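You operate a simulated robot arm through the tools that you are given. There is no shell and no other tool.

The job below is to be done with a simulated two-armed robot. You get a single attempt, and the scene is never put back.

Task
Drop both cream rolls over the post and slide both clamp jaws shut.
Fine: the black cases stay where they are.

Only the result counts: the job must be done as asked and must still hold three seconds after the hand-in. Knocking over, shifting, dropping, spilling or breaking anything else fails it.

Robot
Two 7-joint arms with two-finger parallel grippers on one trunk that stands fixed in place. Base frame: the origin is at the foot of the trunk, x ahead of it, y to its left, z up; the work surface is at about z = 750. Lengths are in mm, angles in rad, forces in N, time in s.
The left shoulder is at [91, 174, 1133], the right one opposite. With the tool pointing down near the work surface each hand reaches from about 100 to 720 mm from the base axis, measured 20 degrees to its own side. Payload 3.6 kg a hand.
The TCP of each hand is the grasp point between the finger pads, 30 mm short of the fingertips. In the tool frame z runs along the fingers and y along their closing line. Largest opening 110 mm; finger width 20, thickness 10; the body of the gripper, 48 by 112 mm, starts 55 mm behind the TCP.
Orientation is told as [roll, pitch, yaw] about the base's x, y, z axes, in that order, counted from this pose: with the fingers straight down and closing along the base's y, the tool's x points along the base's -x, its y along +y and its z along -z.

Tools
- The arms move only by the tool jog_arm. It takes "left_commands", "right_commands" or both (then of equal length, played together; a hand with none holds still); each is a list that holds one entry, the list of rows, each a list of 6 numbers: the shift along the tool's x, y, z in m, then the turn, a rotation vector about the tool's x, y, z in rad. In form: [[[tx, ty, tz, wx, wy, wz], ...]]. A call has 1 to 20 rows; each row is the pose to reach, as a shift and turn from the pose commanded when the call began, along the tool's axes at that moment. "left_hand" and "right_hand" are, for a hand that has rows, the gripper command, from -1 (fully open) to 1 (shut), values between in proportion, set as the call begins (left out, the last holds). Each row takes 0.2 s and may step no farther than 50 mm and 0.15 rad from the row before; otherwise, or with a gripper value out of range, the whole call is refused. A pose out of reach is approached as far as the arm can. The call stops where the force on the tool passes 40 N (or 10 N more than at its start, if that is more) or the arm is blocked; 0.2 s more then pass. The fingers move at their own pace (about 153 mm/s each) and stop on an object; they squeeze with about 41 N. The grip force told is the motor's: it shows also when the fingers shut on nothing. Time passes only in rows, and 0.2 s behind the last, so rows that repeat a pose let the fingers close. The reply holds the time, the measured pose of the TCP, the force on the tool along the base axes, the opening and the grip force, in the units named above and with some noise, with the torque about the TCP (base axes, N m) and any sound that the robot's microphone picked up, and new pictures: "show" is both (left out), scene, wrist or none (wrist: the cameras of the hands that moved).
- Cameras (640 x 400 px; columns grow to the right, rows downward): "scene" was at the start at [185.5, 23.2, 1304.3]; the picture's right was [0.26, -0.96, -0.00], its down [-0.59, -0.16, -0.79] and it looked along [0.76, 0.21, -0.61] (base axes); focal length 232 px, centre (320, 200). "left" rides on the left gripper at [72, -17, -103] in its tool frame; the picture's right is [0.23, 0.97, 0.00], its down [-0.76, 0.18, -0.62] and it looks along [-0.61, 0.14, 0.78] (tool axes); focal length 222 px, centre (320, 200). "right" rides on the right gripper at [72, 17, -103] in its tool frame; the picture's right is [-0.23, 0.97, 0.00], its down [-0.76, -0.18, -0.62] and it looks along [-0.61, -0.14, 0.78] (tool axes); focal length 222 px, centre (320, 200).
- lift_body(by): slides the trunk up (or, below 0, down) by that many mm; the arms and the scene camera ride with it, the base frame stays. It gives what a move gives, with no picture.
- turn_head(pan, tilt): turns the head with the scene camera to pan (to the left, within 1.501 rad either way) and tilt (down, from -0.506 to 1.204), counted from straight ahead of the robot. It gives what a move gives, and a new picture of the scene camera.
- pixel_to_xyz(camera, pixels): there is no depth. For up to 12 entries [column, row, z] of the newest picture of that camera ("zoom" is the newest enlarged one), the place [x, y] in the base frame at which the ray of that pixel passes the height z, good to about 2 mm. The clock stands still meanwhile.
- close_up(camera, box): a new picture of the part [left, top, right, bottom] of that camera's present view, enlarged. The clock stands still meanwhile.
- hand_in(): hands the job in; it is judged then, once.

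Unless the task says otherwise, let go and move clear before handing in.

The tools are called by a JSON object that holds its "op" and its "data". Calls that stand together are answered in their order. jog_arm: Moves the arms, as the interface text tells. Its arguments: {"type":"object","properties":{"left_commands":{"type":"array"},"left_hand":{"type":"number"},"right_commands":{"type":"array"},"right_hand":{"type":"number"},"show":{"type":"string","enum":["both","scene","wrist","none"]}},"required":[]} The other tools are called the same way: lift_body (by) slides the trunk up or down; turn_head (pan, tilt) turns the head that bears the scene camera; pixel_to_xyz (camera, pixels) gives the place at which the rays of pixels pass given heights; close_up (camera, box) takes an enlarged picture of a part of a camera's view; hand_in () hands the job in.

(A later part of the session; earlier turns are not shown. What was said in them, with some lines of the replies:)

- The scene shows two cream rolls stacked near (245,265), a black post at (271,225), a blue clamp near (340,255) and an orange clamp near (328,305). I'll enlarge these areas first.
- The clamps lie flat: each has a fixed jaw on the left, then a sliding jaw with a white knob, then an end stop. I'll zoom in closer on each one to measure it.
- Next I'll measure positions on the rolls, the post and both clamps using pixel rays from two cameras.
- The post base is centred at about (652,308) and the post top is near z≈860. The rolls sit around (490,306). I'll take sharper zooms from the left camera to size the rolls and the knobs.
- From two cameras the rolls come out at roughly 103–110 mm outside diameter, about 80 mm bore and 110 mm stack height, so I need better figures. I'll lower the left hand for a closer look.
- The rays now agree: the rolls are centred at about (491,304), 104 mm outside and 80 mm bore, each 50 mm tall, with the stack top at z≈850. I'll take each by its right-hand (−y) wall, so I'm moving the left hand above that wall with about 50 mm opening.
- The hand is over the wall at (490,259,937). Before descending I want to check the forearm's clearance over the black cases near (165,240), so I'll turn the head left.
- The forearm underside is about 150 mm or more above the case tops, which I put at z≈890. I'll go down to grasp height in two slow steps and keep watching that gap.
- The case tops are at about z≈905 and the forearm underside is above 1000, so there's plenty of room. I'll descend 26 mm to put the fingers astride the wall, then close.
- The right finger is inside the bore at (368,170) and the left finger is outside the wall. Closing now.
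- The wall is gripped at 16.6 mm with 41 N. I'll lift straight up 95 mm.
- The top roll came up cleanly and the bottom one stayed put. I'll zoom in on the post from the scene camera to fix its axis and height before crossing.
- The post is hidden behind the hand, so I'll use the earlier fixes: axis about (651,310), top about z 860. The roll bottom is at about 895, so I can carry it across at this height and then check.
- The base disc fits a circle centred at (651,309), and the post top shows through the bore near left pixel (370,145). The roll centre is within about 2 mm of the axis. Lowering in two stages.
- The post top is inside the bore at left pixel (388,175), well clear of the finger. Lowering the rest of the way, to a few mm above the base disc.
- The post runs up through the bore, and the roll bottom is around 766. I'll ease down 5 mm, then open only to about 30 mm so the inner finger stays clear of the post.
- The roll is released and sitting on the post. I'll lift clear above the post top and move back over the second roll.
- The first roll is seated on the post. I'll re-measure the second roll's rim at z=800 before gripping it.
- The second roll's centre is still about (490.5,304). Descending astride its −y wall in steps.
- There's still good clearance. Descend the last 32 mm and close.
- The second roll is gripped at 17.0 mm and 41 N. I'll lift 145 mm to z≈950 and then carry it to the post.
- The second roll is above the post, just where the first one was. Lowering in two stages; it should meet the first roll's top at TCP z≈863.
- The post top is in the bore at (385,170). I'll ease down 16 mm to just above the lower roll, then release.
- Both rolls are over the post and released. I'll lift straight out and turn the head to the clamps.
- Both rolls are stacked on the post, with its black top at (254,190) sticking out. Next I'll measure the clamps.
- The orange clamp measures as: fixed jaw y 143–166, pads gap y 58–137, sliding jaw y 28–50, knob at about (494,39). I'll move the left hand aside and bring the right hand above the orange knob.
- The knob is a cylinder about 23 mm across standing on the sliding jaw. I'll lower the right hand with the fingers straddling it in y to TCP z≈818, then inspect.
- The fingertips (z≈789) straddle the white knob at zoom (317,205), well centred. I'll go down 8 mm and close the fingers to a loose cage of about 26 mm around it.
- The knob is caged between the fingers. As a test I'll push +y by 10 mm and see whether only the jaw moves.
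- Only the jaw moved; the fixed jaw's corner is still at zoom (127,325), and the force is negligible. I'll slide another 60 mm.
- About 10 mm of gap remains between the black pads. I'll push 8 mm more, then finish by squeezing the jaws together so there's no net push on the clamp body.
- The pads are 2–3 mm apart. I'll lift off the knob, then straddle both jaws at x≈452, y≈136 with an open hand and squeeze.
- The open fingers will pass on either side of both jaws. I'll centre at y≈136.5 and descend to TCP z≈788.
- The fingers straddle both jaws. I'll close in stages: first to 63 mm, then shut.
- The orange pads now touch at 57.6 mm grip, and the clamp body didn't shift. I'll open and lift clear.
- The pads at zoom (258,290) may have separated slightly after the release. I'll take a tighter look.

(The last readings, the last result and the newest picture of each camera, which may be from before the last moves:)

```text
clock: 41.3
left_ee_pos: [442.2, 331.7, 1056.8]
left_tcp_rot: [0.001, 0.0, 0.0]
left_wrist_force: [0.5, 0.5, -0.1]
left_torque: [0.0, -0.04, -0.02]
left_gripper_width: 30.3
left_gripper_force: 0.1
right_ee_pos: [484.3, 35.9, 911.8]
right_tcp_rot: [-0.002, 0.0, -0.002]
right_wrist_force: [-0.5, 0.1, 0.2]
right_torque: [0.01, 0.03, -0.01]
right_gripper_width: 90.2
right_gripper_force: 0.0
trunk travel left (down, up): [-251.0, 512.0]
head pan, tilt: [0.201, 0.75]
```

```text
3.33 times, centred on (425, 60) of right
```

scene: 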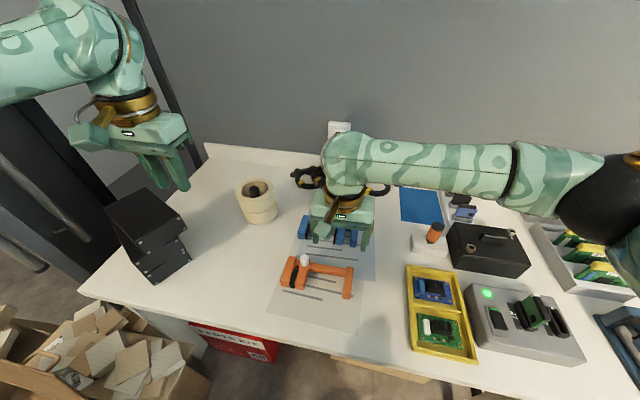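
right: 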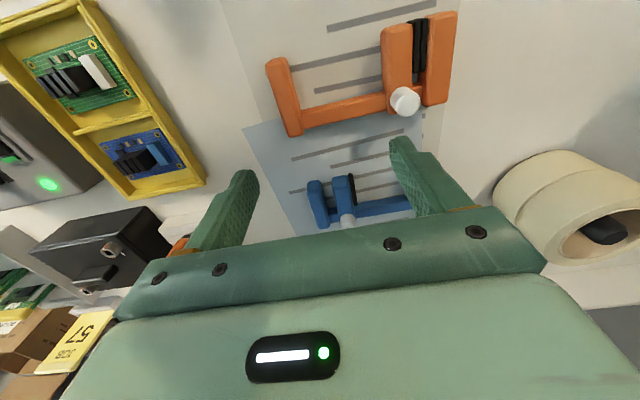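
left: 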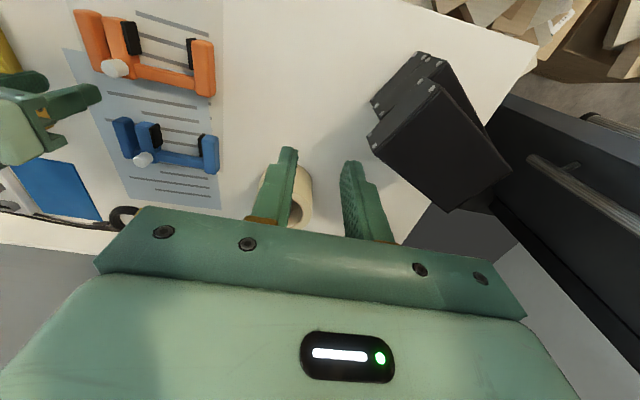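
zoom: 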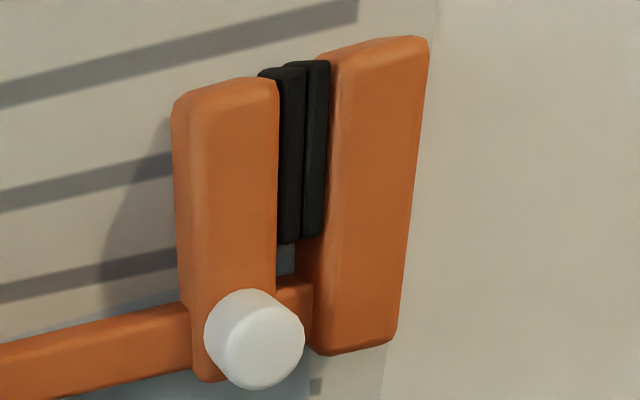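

{"op": "close_up", "data": {"camera": "scene", "box": [282, 268, 312, 292]}}

{"op": "pixel_to_xyz", "data": {"camera": "zoom", "pixels": [[320, 200, 750]]}}

{"op": "close_up", "data": {"camera": "right", "box": [400, 0, 450, 50]}}

{"op": "close_up", "data": {"camera": "left", "box": [60, 0, 240, 110]}}

```text
16.00 times, centred on (297, 280) of scene
```

zoom: 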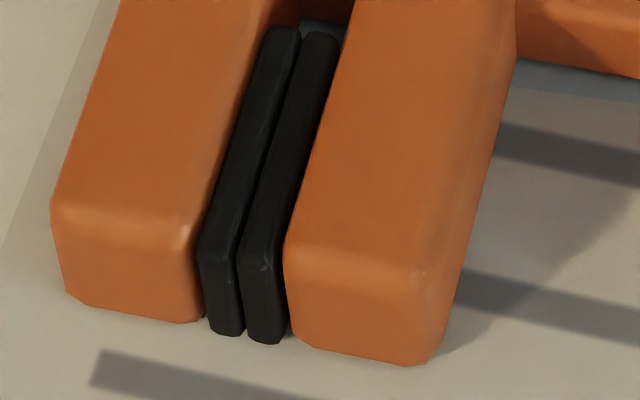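

```text
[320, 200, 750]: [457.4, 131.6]
```

```text
8.00 times, centred on (425, 25) of right
```

zoom: 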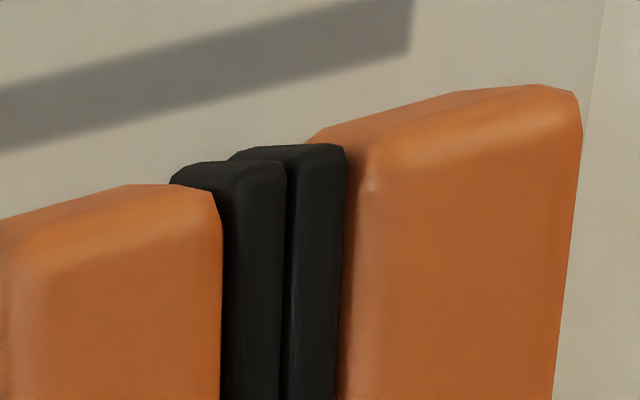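

```text
3.56 times, centred on (150, 55) of left
```

zoom: 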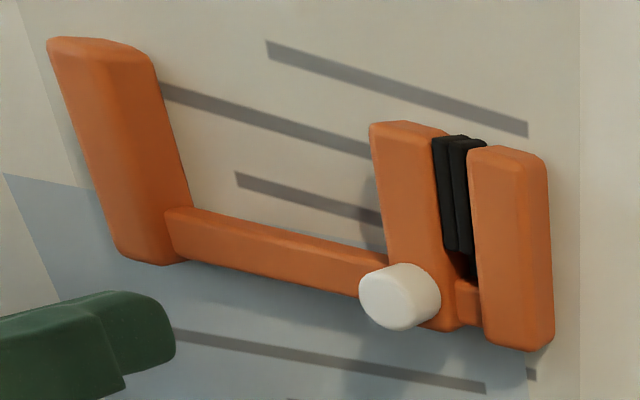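

The orange pads now rest against each other with no visible gap at 16×. Next is the blue clamp; its outline pixels from the earlier unobstructed scene view give its coordinates.

{"op": "pixel_to_xyz", "data": {"camera": "scene", "pixels": [[297.8, 237.5, 750], [304.7, 238.6, 750], [303.8, 214.4, 772], [306.7, 238.9, 750], [333.4, 243.8, 750], [336, 244.1, 750], [343.9, 244.8, 750], [349.9, 246.2, 750], [356.2, 247.1, 750], [342.8, 222.5, 772], [342.9, 216.5, 797], [343.0, 214.0, 797]]}}

{"op": "pixel_to_xyz", "data": {"camera": "right", "pixels": [[348, 225, 797], [348, 225, 785]]}}

```text
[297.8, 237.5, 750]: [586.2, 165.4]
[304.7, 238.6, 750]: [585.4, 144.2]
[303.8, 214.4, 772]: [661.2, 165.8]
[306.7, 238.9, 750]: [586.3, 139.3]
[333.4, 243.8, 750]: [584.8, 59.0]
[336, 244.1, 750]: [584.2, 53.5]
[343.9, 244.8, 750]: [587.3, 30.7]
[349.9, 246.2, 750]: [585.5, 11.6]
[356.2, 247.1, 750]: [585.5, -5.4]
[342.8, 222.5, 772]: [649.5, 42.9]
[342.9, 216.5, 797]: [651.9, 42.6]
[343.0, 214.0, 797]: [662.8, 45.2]
```

```text
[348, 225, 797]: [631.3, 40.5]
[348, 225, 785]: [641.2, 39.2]
```

The blue clamp has the same layout: fixed jaw x 585–661, y 143–166, and knob at about (648,41). That's at the limit of the right arm, so I'll use the left. First I'll back the right hand away.

{"op": "jog_arm", "data": {"right_commands": [[[0, -0.02, -0.03, 0, 0, 0], [0, -0.06, -0.05, 0, 0, 0], [0, -0.1, -0.07, 0, 0, 0], [0, -0.145, -0.09, 0, 0, 0], [0, -0.19, -0.1, 0, 0, 0], [0, -0.235, -0.11, 0, 0, 0], [0, -0.235, -0.11, 0, 0, 0]]], "show": "none"}}

{"op": "jog_arm", "data": {"left_commands": [[[-0.02, -0.032, 0.01, 0, 0, 0], [-0.043, -0.064, 0.025, 0, 0, 0], [-0.066, -0.097, 0.04, 0, 0, 0], [-0.089, -0.13, 0.055, 0, 0, 0], [-0.112, -0.163, 0.07, 0, 0, 0], [-0.135, -0.196, 0.09, 0, 0, 0], [-0.158, -0.229, 0.11, 0, 0, 0], [-0.181, -0.26, 0.13, 0, 0, 0], [-0.206, -0.291, 0.15, 0, 0, 0], [-0.206, -0.291, 0.15, 0, 0, 0]]], "left_hand": 0.2, "show": "both"}}

```text
clock: 42.9
left_ee_pos: [441.2, 332.5, 1056.6]
left_tcp_rot: [-0.001, 0.0, -0.002]
left_wrist_force: [0.7, 0.3, 0.6]
left_torque: [0.0, 0.0, -0.03]
left_gripper_width: 30.1
left_gripper_force: 0.0
right_ee_pos: [484.7, -198.1, 1020.9]
right_tcp_rot: [-0.003, 0.001, 0.0]
right_wrist_force: [0.2, 0.3, -0.5]
right_torque: [-0.02, 0.01, -0.02]
right_gripper_width: 90.5
right_gripper_force: 0.0
trunk travel left (down, up): [-251.0, 512.0]
head pan, tilt: [0.201, 0.75]
```

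```text
clock: 45.1
left_ee_pos: [649.5, 42.0, 904.8]
left_tcp_rot: [0.001, 0.001, 0.0]
left_wrist_force: [-0.2, -0.6, 0.3]
left_torque: [-0.05, 0.0, 0.01]
left_gripper_width: 44.1
left_gripper_force: 0.0
right_ee_pos: [483.8, -197.5, 1019.9]
right_tcp_rot: [0.0, 0.001, 0.001]
right_wrist_force: [0.2, 0.3, -0.2]
right_torque: [0.03, 0.01, 0.0]
right_gripper_width: 90.3
right_gripper_force: 0.0
trunk travel left (down, up): [-251.0, 512.0]
head pan, tilt: [0.201, 0.75]
```

scene: 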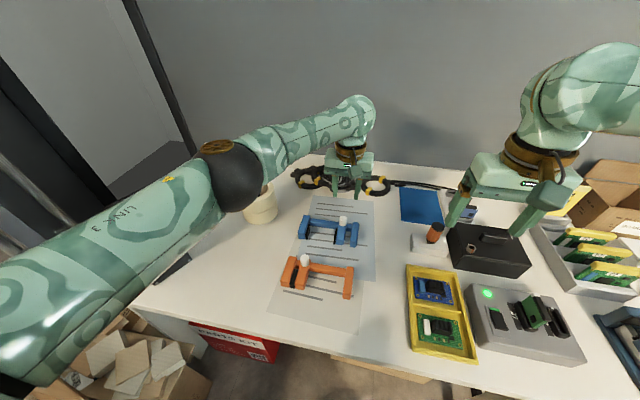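
left: 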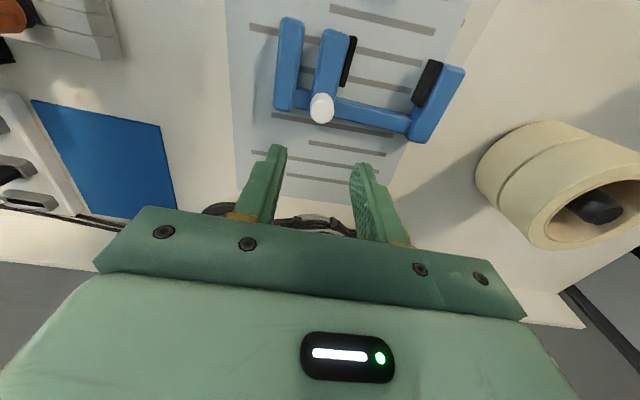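

{"op": "close_up", "data": {"camera": "left", "box": [240, 0, 480, 150]}}

{"op": "close_up", "data": {"camera": "scene", "box": [285, 150, 395, 260]}}

```text
2.67 times, centred on (360, 75) of left
```

zoom: 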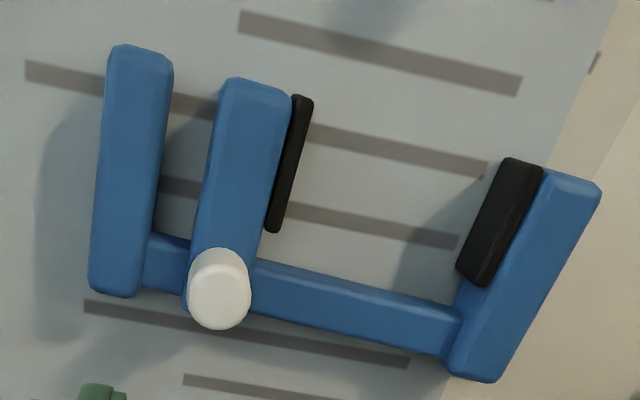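

```text
3.64 times, centred on (340, 205) of scene
```

zoom: 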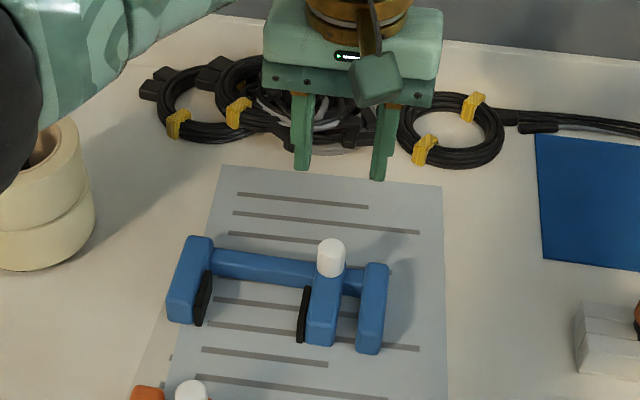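

{"op": "pixel_to_xyz", "data": {"camera": "zoom", "pixels": [[330, 258, 797], [331, 245, 797], [331, 245, 800], [330, 275, 772], [187, 240, 772], [345, 300, 772]]}}

{"op": "pixel_to_xyz", "data": {"camera": "left", "pixels": [[322.2, 112.5, 797], [322.2, 112.5, 790], [322, 105, 772], [306.5, 187, 772], [272, 31, 772], [320, 32, 772], [434.5, 143, 772]]}}

```text
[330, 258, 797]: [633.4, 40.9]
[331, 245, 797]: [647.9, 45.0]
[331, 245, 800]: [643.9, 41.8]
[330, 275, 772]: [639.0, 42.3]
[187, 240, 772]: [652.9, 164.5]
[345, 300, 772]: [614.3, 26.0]
```

```text
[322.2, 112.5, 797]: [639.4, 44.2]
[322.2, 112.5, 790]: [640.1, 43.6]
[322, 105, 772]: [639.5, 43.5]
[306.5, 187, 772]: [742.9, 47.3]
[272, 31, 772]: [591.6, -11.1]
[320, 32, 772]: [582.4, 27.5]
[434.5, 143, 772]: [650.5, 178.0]
```

The left camera puts the blue knob at about (640,43). I'll shift −8 mm in x and lower to TCP z≈820 with the fingers straddling it.

{"op": "jog_arm", "data": {"left_commands": [[[0.008, 0.001, 0.01, 0, 0, 0], [0.008, 0.001, 0.035, 0, 0, 0], [0.008, 0.001, 0.06, 0, 0, 0], [0.008, 0.001, 0.084, 0, 0, 0], [0.008, 0.001, 0.084, 0, 0, 0]]], "show": "both"}}

{"op": "close_up", "data": {"camera": "left", "box": [200, 60, 440, 250]}}

{"op": "close_up", "data": {"camera": "scene", "box": [285, 170, 395, 260]}}

```text
clock: 46.3
left_ee_pos: [639.9, 42.1, 823.1]
left_tcp_rot: [-0.001, 0.0, 0.001]
left_wrist_force: [0.3, 0.0, 0.2]
left_torque: [0.0, 0.02, -0.01]
left_gripper_width: 44.0
left_gripper_force: 0.1
right_ee_pos: [484.6, -198.4, 1020.3]
right_tcp_rot: [0.0, 0.0, -0.001]
right_wrist_force: [0.1, -0.3, 0.1]
right_torque: [-0.01, 0.01, 0.01]
right_gripper_width: 89.9
right_gripper_force: 0.0
trunk travel left (down, up): [-251.0, 512.0]
head pan, tilt: [0.201, 0.75]
```

scene: 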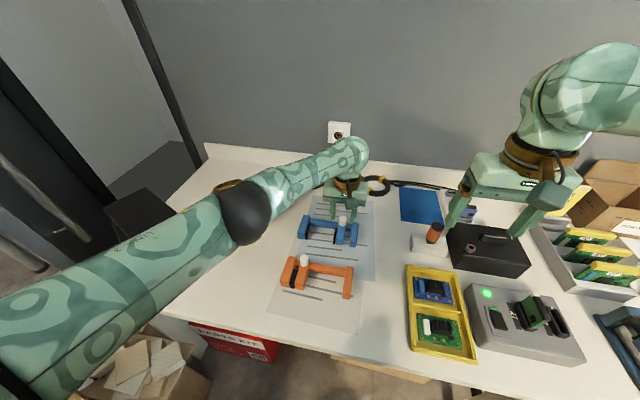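
left: 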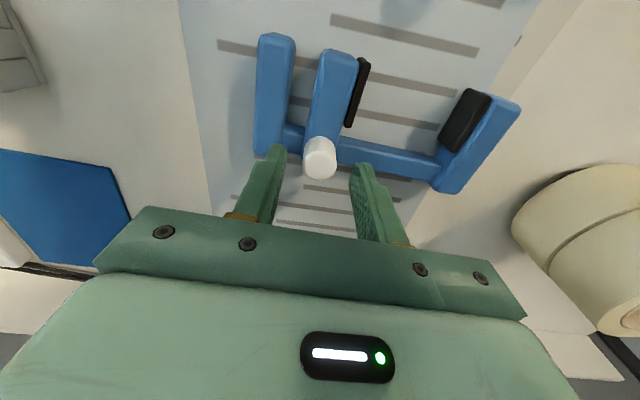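

```text
2.11 times, centred on (320, 155) of left
```

zoom: 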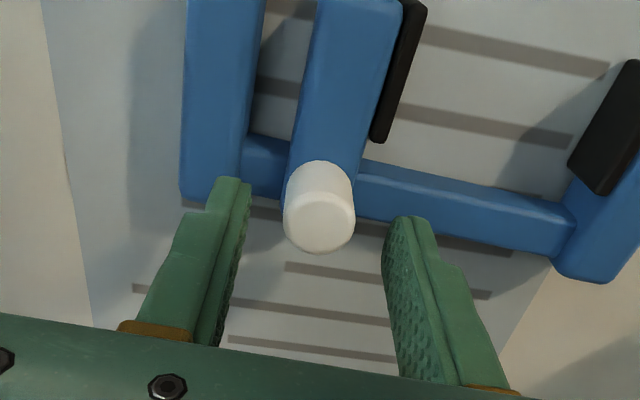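

```text
4.44 times, centred on (340, 215) of scene
```

zoom: 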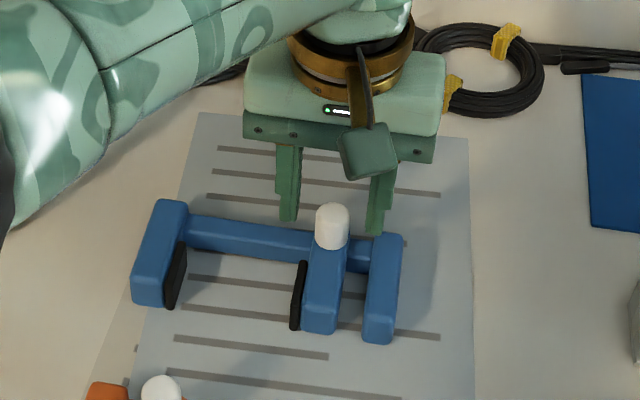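

The blue knob is centred between the fingertips at zoom (320,205). I'll drop 12 mm and close to the 26 mm cage.

{"op": "jog_arm", "data": {"left_commands": [[[0, 0, 0.006, 0, 0, 0], [0, 0, 0.012, 0, 0, 0], [0, 0, 0.012, 0, 0, 0]]], "show": "none"}}

{"op": "jog_arm", "data": {"left_commands": [[[0, 0, 0, 0, 0, 0], [0, 0, 0, 0, 0, 0], [0, 0, 0, 0, 0, 0]]], "left_hand": 0.53, "show": "wrist"}}

{"op": "close_up", "data": {"camera": "left", "box": [200, 60, 440, 250]}}

```text
clock: 47.1
left_ee_pos: [639.5, 42.8, 812.5]
left_tcp_rot: [0.0, 0.001, 0.001]
left_wrist_force: [-0.6, -0.2, -0.2]
left_torque: [0.02, 0.02, -0.02]
left_gripper_width: 44.1
left_gripper_force: 0.1
right_ee_pos: [484.3, -198.8, 1019.7]
right_tcp_rot: [0.0, 0.001, 0.0]
right_wrist_force: [1.1, 0.0, -0.1]
right_torque: [-0.04, 0.0, -0.01]
right_gripper_width: 90.3
right_gripper_force: 0.1
trunk travel left (down, up): [-251.0, 512.0]
head pan, tilt: [0.201, 0.75]
```

```text
clock: 47.9
left_ee_pos: [640.2, 41.8, 811.0]
left_tcp_rot: [-0.001, 0.0, 0.001]
left_wrist_force: [-0.2, 0.4, 0.4]
left_torque: [0.0, 0.01, 0.02]
left_gripper_width: 26.0
left_gripper_force: 0.0
right_ee_pos: [484.8, -198.4, 1020.6]
right_tcp_rot: [0.0, 0.001, 0.0]
right_wrist_force: [0.2, -0.1, -0.8]
right_torque: [0.01, -0.01, 0.0]
right_gripper_width: 90.1
right_gripper_force: 0.1
trunk travel left (down, up): [-251.0, 512.0]
head pan, tilt: [0.201, 0.75]
```

left: 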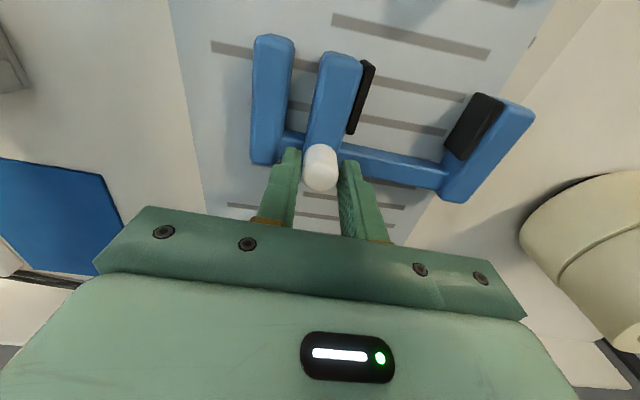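

```text
2.11 times, centred on (320, 155) of left
```

zoom: 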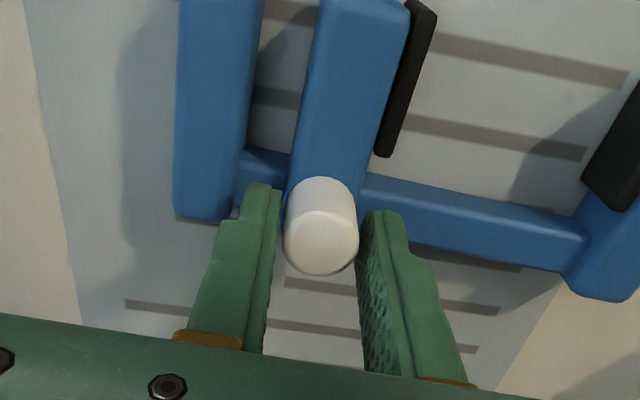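

The knob is caged. I'll do a 10 mm test push in +y and then check that the blue clamp body stays put.

{"op": "jog_arm", "data": {"left_commands": [[[0, 0.003, 0, 0, 0, 0], [0, 0.006, 0, 0, 0, 0], [0, 0.01, 0, 0, 0, 0], [0, 0.01, 0, 0, 0, 0]]], "show": "wrist"}}

{"op": "close_up", "data": {"camera": "scene", "box": [285, 170, 395, 260]}}

```text
clock: 48.9
left_ee_pos: [639.3, 51.9, 810.9]
left_tcp_rot: [0.0, 0.0, -0.002]
left_wrist_force: [-0.1, -0.4, 0.3]
left_torque: [0.0, -0.04, 0.01]
left_gripper_width: 25.9
left_gripper_force: 0.1
right_ee_pos: [485.7, -198.6, 1019.4]
right_tcp_rot: [-0.001, 0.001, 0.0]
right_wrist_force: [0.0, 0.2, -0.3]
right_torque: [0.0, -0.02, 0.02]
right_gripper_width: 90.2
right_gripper_force: 0.0
trunk travel left (down, up): [-251.0, 512.0]
head pan, tilt: [0.201, 0.75]
```

left: 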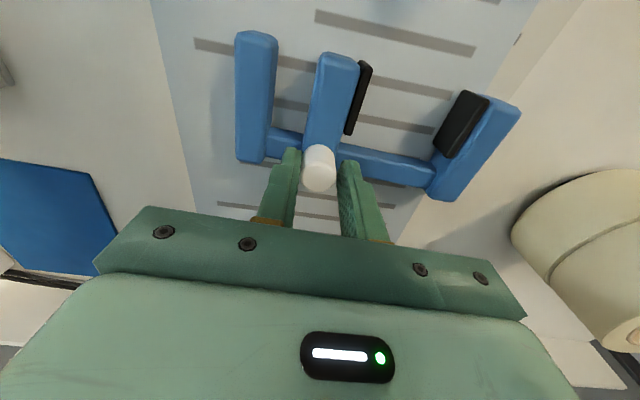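

```text
4.44 times, centred on (340, 215) of scene
```

zoom: 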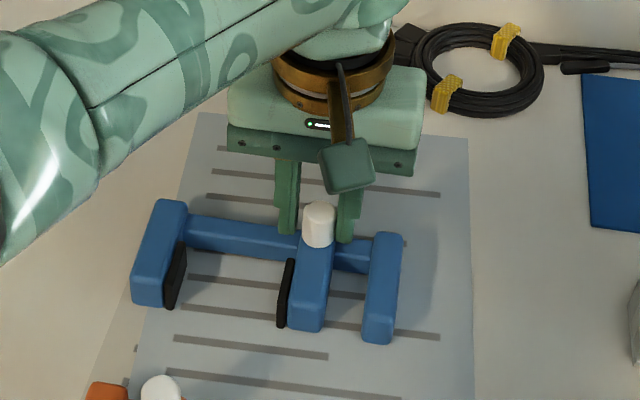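

The jaw slid while the blue body stayed at zoom (133,300). Sliding 60 mm more.

{"op": "jog_arm", "data": {"left_commands": [[[0, 0.008, 0, 0, 0, 0], [0, 0.016, 0, 0, 0, 0], [0, 0.024, 0, 0, 0, 0], [0, 0.032, 0, 0, 0, 0], [0, 0.04, 0, 0, 0, 0], [0, 0.048, 0, 0, 0, 0], [0, 0.056, 0, 0, 0, 0], [0, 0.06, 0, 0, 0, 0], [0, 0.06, 0, 0, 0, 0]]], "show": "wrist"}}

{"op": "close_up", "data": {"camera": "scene", "box": [285, 170, 395, 260]}}

{"op": "close_up", "data": {"camera": "left", "box": [240, 10, 440, 200]}}

```text
clock: 50.9
left_ee_pos: [639.1, 110.5, 809.8]
left_tcp_rot: [-0.001, 0.0, 0.0]
left_wrist_force: [1.1, -0.4, -0.3]
left_torque: [-0.01, 0.03, -0.03]
left_gripper_width: 25.9
left_gripper_force: 0.2
right_ee_pos: [485.1, -197.7, 1019.8]
right_tcp_rot: [0.0, 0.001, 0.0]
right_wrist_force: [0.6, -0.3, -0.4]
right_torque: [-0.01, -0.03, 0.0]
right_gripper_width: 90.0
right_gripper_force: 0.1
trunk travel left (down, up): [-251.0, 512.0]
head pan, tilt: [0.201, 0.75]
```

left: 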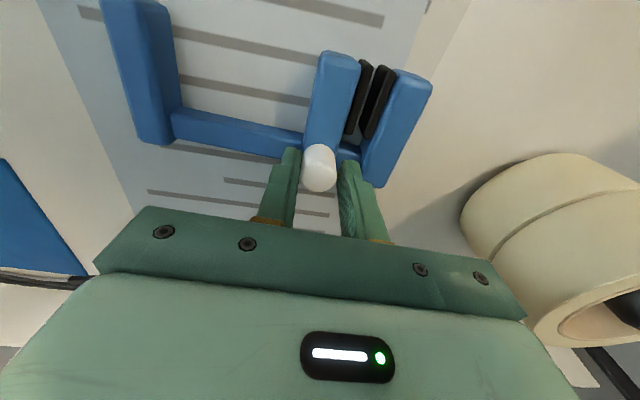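

```text
4.44 times, centred on (340, 215) of scene
```

zoom: 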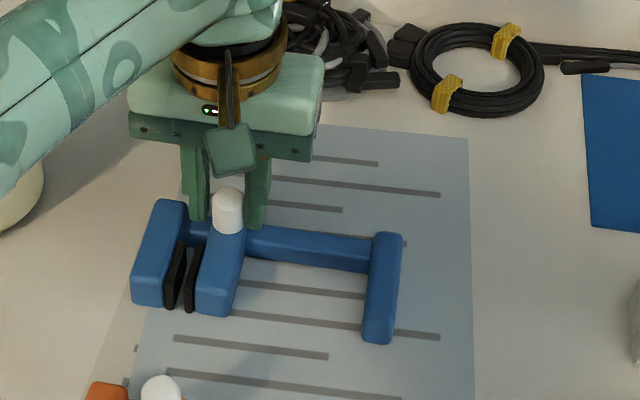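

```text
2.11 times, centred on (340, 105) of left
```

zoom: 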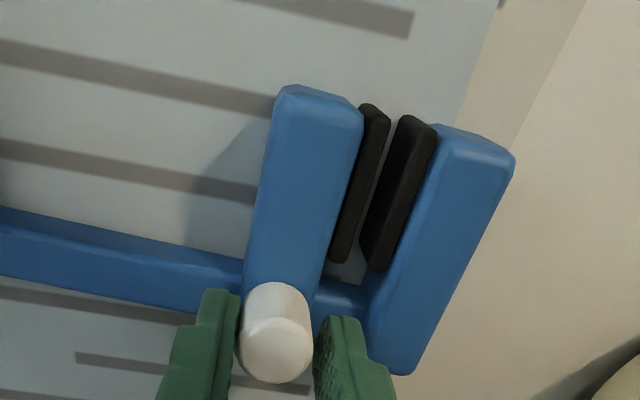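

About 7 mm of gap remains. I'll push 6 mm more, then lift off and straddle the jaws to squeeze as before.

{"op": "jog_arm", "data": {"left_commands": [[[0, 0.003, 0, 0, 0, 0], [0, 0.006, 0, 0, 0, 0], [0, 0.006, 0, 0, 0, 0]]], "show": "none"}}

{"op": "jog_arm", "data": {"left_commands": [[[0, 0, -0.015, 0, 0, 0], [0, 0, -0.035, 0, 0, 0], [0, 0, -0.055, 0, 0, 0], [0.018, 0.01, -0.06, 0, 0, 0], [0.035, 0.02, -0.06, 0, 0, 0], [0.035, 0.02, -0.06, 0, 0, 0]]], "show": "none"}}

{"op": "jog_arm", "data": {"left_commands": [[[0, 0, 0, 0, 0, 0], [0, 0, 0, 0, 0, 0]]], "left_hand": -0.64, "show": "both"}}

{"op": "close_up", "data": {"camera": "left", "box": [180, 60, 460, 260]}}

```text
clock: 51.7
left_ee_pos: [640.3, 118.7, 811.3]
left_tcp_rot: [-0.002, 0.0, -0.001]
left_wrist_force: [0.2, -0.1, 0.3]
left_torque: [-0.05, -0.04, 0.03]
left_gripper_width: 25.9
left_gripper_force: 0.4
right_ee_pos: [485.3, -198.3, 1021.2]
right_tcp_rot: [0.001, -0.001, 0.002]
right_wrist_force: [-0.3, -0.7, 0.1]
right_torque: [-0.02, -0.01, 0.0]
right_gripper_width: 90.5
right_gripper_force: 0.1
trunk travel left (down, up): [-251.0, 512.0]
head pan, tilt: [0.201, 0.75]
```

```text
clock: 53.1
left_ee_pos: [603.7, 139.2, 869.9]
left_tcp_rot: [0.0, 0.0, 0.0]
left_wrist_force: [-0.2, -0.2, -0.2]
left_torque: [0.0, -0.01, -0.04]
left_gripper_width: 26.0
left_gripper_force: 0.0
right_ee_pos: [484.4, -199.3, 1019.5]
right_tcp_rot: [0.001, 0.0, 0.0]
right_wrist_force: [-0.1, -0.7, 0.0]
right_torque: [0.03, 0.02, 0.02]
right_gripper_width: 90.2
right_gripper_force: 0.2
trunk travel left (down, up): [-251.0, 512.0]
head pan, tilt: [0.201, 0.75]
```

```text
clock: 53.7
left_ee_pos: [604.7, 138.5, 870.6]
left_tcp_rot: [0.0, 0.001, 0.001]
left_wrist_force: [0.3, 0.6, -0.1]
left_torque: [-0.01, -0.01, -0.01]
left_gripper_width: 90.1
left_gripper_force: 0.0
right_ee_pos: [485.6, -199.1, 1020.0]
right_tcp_rot: [0.0, 0.0, 0.0]
right_wrist_force: [0.7, 1.1, -0.1]
right_torque: [0.06, 0.01, 0.02]
right_gripper_width: 90.1
right_gripper_force: 0.0
trunk travel left (down, up): [-251.0, 512.0]
head pan, tilt: [0.201, 0.75]
```

scene: 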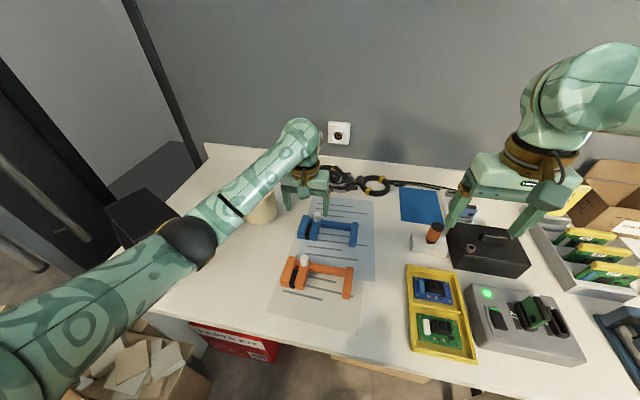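
left: 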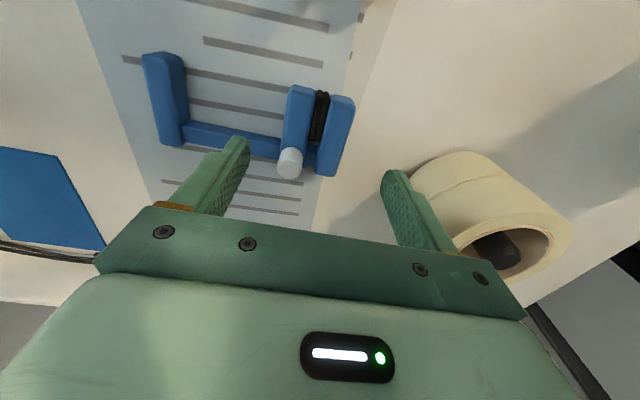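

```text
2.00 times, centred on (320, 160) of left
```

zoom: 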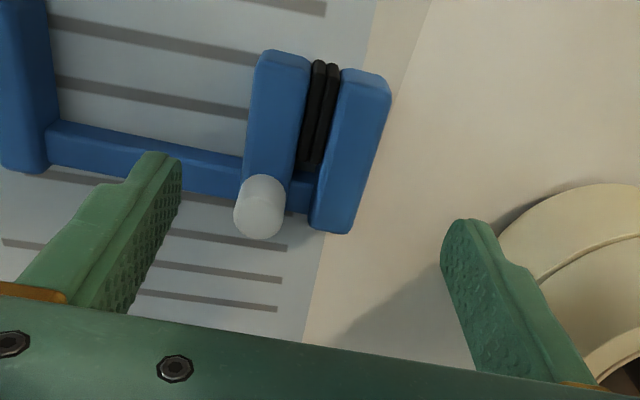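

The pads are nearly touching. I'll descend with open fingers on either side of the two blue jaws.

{"op": "jog_arm", "data": {"left_commands": [[[0, -0.0015, 0.025, 0, 0, 0], [0, -0.0015, 0.05, 0, 0, 0], [0, -0.0015, 0.07, 0, 0, 0], [0, -0.0015, 0.083, 0, 0, 0], [0, -0.0015, 0.083, 0, 0, 0]]], "show": "wrist"}}

{"op": "close_up", "data": {"camera": "scene", "box": [265, 170, 395, 260]}}

```text
clock: 54.9
left_ee_pos: [603.3, 137.8, 787.5]
left_tcp_rot: [0.0, 0.0, 0.0]
left_wrist_force: [-0.4, 0.1, 0.5]
left_torque: [-0.01, 0.0, -0.01]
left_gripper_width: 90.1
left_gripper_force: 0.0
right_ee_pos: [484.9, -198.6, 1019.9]
right_tcp_rot: [0.0, 0.001, 0.001]
right_wrist_force: [0.0, 0.0, 0.1]
right_torque: [0.01, 0.0, -0.03]
right_gripper_width: 90.4
right_gripper_force: 0.0
trunk travel left (down, up): [-251.0, 512.0]
head pan, tilt: [0.201, 0.75]
```

left: 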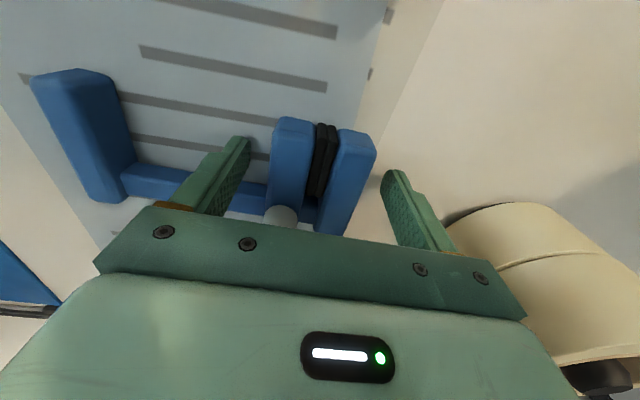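

```text
4.44 times, centred on (330, 215) of scene
```

zoom: 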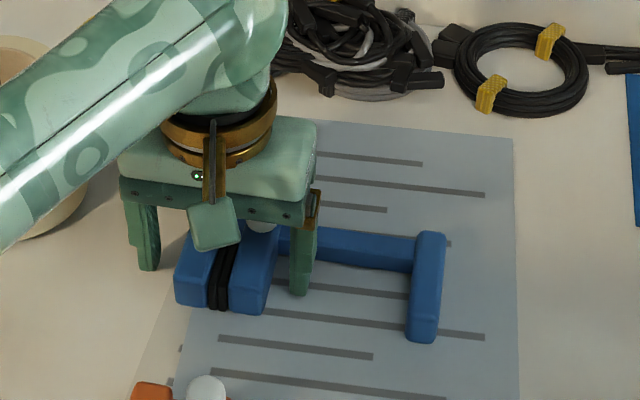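

The fingers are on either side of the jaws. Closing in stages: 63 mm, then shut.

{"op": "jog_arm", "data": {"left_commands": [[[0, 0, 0, 0, 0, 0], [0, 0, 0, 0, 0, 0]]], "left_hand": -0.145, "show": "none"}}

{"op": "jog_arm", "data": {"left_commands": [[[0, 0, 0, 0, 0, 0], [0, 0, 0, 0, 0, 0], [0, 0, 0, 0, 0, 0]]], "left_hand": 1, "show": "wrist"}}

{"op": "close_up", "data": {"camera": "scene", "box": [265, 170, 395, 260]}}

```text
clock: 55.5
left_ee_pos: [603.4, 135.4, 786.8]
left_tcp_rot: [0.0, 0.0, 0.0]
left_wrist_force: [-0.4, 0.0, 0.0]
left_torque: [0.01, 0.02, 0.01]
left_gripper_width: 62.7
left_gripper_force: 0.0
right_ee_pos: [485.0, -198.8, 1019.9]
right_tcp_rot: [-0.002, 0.001, 0.0]
right_wrist_force: [0.4, 0.7, -0.8]
right_torque: [-0.03, 0.02, -0.02]
right_gripper_width: 90.4
right_gripper_force: 0.0
trunk travel left (down, up): [-251.0, 512.0]
head pan, tilt: [0.201, 0.75]
```

```text
clock: 56.3
left_ee_pos: [605.0, 136.3, 788.3]
left_tcp_rot: [0.0, 0.0, -0.001]
left_wrist_force: [-0.3, 1.5, -0.1]
left_torque: [-0.06, -0.03, 0.04]
left_gripper_width: 57.5
left_gripper_force: 41.1
right_ee_pos: [484.8, -198.0, 1020.2]
right_tcp_rot: [-0.001, 0.001, 0.0]
right_wrist_force: [0.5, 0.7, 0.0]
right_torque: [-0.01, 0.0, -0.01]
right_gripper_width: 90.2
right_gripper_force: 0.0
trunk travel left (down, up): [-251.0, 512.0]
head pan, tilt: [0.201, 0.75]
```

left: 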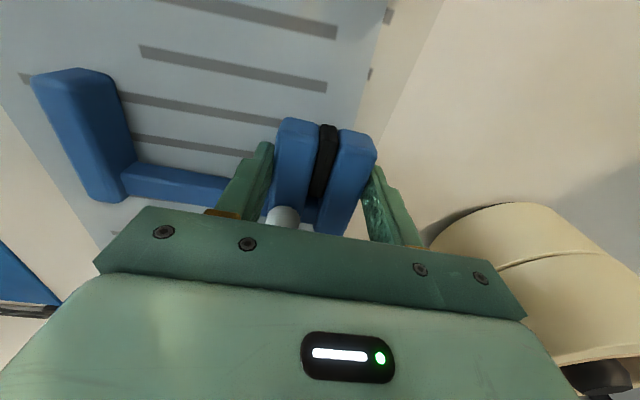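

```text
4.44 times, centred on (330, 215) of scene
```

zoom: 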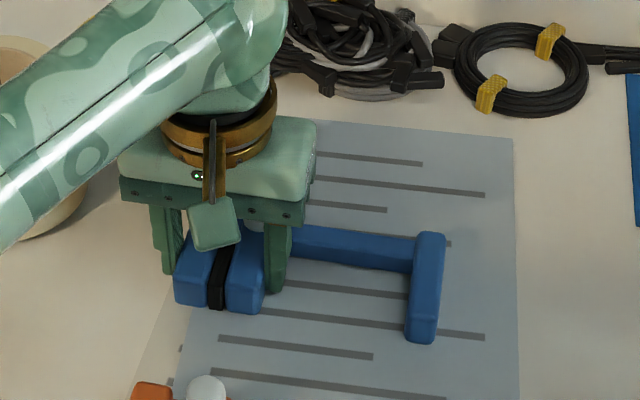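

The blue jaws squeezed to 57.5 mm, the same as the orange. Opening and checking for springback before lifting.

{"op": "jog_arm", "data": {"left_commands": [[[0, 0, 0, 0, 0, 0], [0, 0, 0, 0, 0, 0]]], "left_hand": -0.5, "show": "none"}}

{"op": "close_up", "data": {"camera": "scene", "box": [290, 215, 330, 245]}}

{"op": "close_up", "data": {"camera": "scene", "box": [282, 268, 312, 292]}}

```text
clock: 56.9
left_ee_pos: [605.2, 135.4, 787.0]
left_tcp_rot: [0.0, 0.001, 0.0]
left_wrist_force: [1.1, 0.2, 0.1]
left_torque: [0.02, -0.01, -0.01]
left_gripper_width: 82.4
left_gripper_force: 0.1
right_ee_pos: [484.6, -198.1, 1020.4]
right_tcp_rot: [0.0, 0.0, 0.0]
right_wrist_force: [0.2, -0.1, 0.3]
right_torque: [-0.03, 0.0, 0.01]
right_gripper_width: 90.1
right_gripper_force: 0.0
trunk travel left (down, up): [-251.0, 512.0]
head pan, tilt: [0.201, 0.75]
```

```text
13.33 times, centred on (310, 230) of scene
```

zoom: 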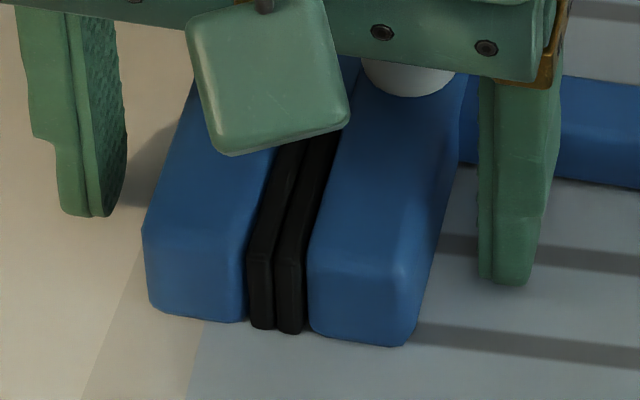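

```text
16.00 times, centred on (297, 280) of scene
```

zoom: 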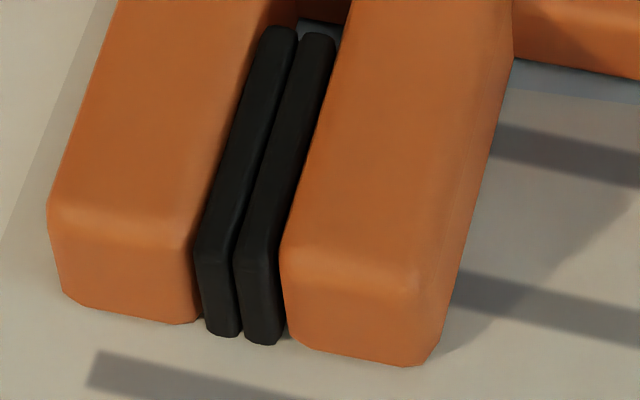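

Both clamps settled in the same state, pads just touching, so they're shut. I'll lift the left hand straight up and retreat, then check the whole scene.

{"op": "jog_arm", "data": {"left_commands": [[[0, 0, -0.03, 0, 0, 0], [0, 0, -0.07, 0, 0, 0], [0, 0, -0.115, 0, 0, 0], [0, 0, -0.16, 0, 0, 0], [0.03, 0.01, -0.19, 0, 0, 0], [0.065, 0.03, -0.21, 0, 0, 0], [0.1, 0.05, -0.23, 0, 0, 0], [0.14, 0.07, -0.25, 0, 0, 0], [0.18, 0.09, -0.26, 0, 0, 0], [0.18, 0.09, -0.26, 0, 0, 0]]], "show": "both"}}

{"op": "turn_head", "data": {"pan": 0.35, "tilt": 0.7}}

{"op": "close_up", "data": {"camera": "scene", "box": [180, 140, 420, 300]}}

```text
clock: 59.1
left_ee_pos: [426.3, 225.6, 1047.4]
left_tcp_rot: [0.001, 0.001, -0.001]
left_wrist_force: [0.1, 0.2, -0.5]
left_torque: [-0.03, 0.0, 0.02]
left_gripper_width: 82.6
left_gripper_force: 0.0
right_ee_pos: [485.1, -199.8, 1019.7]
right_tcp_rot: [0.0, 0.001, 0.0]
right_wrist_force: [0.2, -0.1, 0.3]
right_torque: [-0.02, 0.03, 0.0]
right_gripper_width: 90.4
right_gripper_force: 0.1
trunk travel left (down, up): [-251.0, 512.0]
head pan, tilt: [0.201, 0.75]
```

scene: 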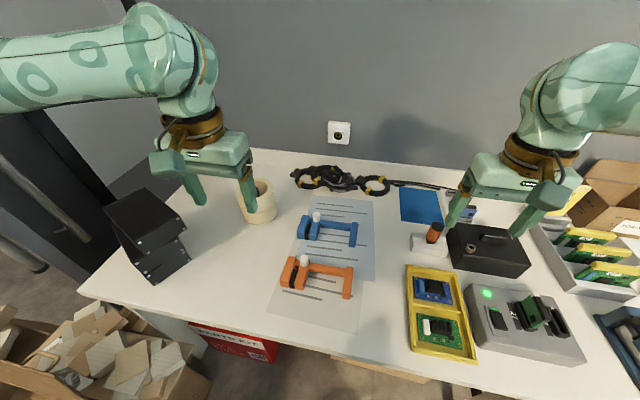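
left: 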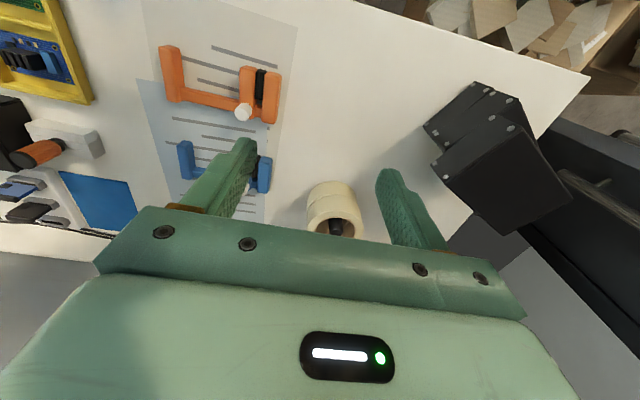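

```text
clock: 59.8
left_ee_pos: [427.3, 225.1, 1046.1]
left_tcp_rot: [0.001, 0.001, 0.0]
left_wrist_force: [-0.4, 0.3, 0.1]
left_torque: [-0.03, -0.01, 0.05]
left_gripper_width: 82.5
left_gripper_force: 0.0
right_ee_pos: [484.3, -198.6, 1019.6]
right_tcp_rot: [0.001, -0.002, 0.002]
right_wrist_force: [0.0, 0.6, 0.4]
right_torque: [0.01, 0.0, -0.02]
right_gripper_width: 90.6
right_gripper_force: 0.1
trunk travel left (down, up): [-251.0, 512.0]
head pan, tilt: [0.351, 0.7]
```

scene: 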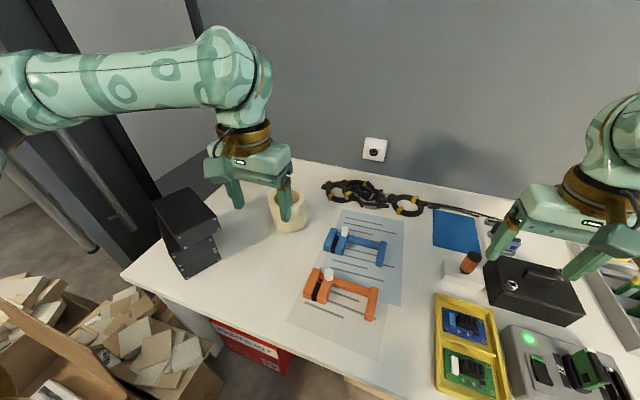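

```text
2.50 times, centred on (300, 220) of scene
```

zoom: 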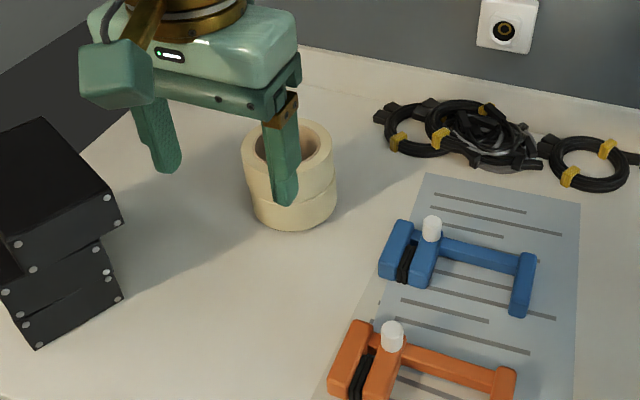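

Rolls, cases and the other items are all in place. One last close check of the clamp gaps and the roll stack.

{"op": "close_up", "data": {"camera": "scene", "box": [300, 225, 400, 320]}}

{"op": "close_up", "data": {"camera": "left", "box": [220, 60, 380, 240]}}

```text
4.21 times, centred on (350, 272) of scene
```

zoom: 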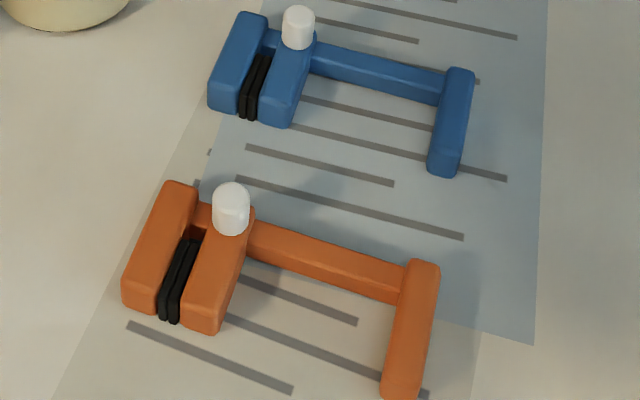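

```text
2.22 times, centred on (300, 150) of left
```

zoom: 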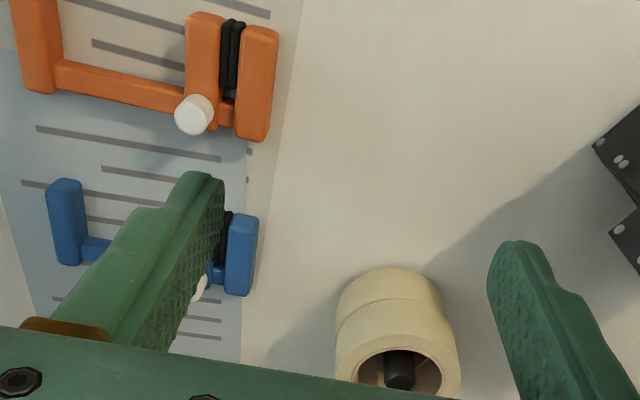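

The post passes through both stacked rolls (left zoom (400,368)), both clamps' black pads meet, and both hands are clear. The black cases haven't moved, so I'm handing in.

{"op": "hand_in", "data": {}}

```text
The job is handed in.
```

Both cream rolls are over the post, stacked one on the other, and both clamp jaws are shut. I've handed the job in; no verdict came back.

- **Rolls:** in the last views the post's black top shows through the bore of the upper roll. Each was lowered on and released without touching the post.
- **Clamps:** I slid each jaw along by its white knob, then squeezed the two jaws together to about 57.5 mm. On release, each settled back about 1 mm, with the black pads just touching and at most about 0.5 mm of gap. The orange clamp looked the same about 16 seconds later, and neither clamp body visibly moved.
- **Everything else:** the black cases and the other items on the table look unmoved in the final pictures. Both hands were open and clear of everything at the hand-in.
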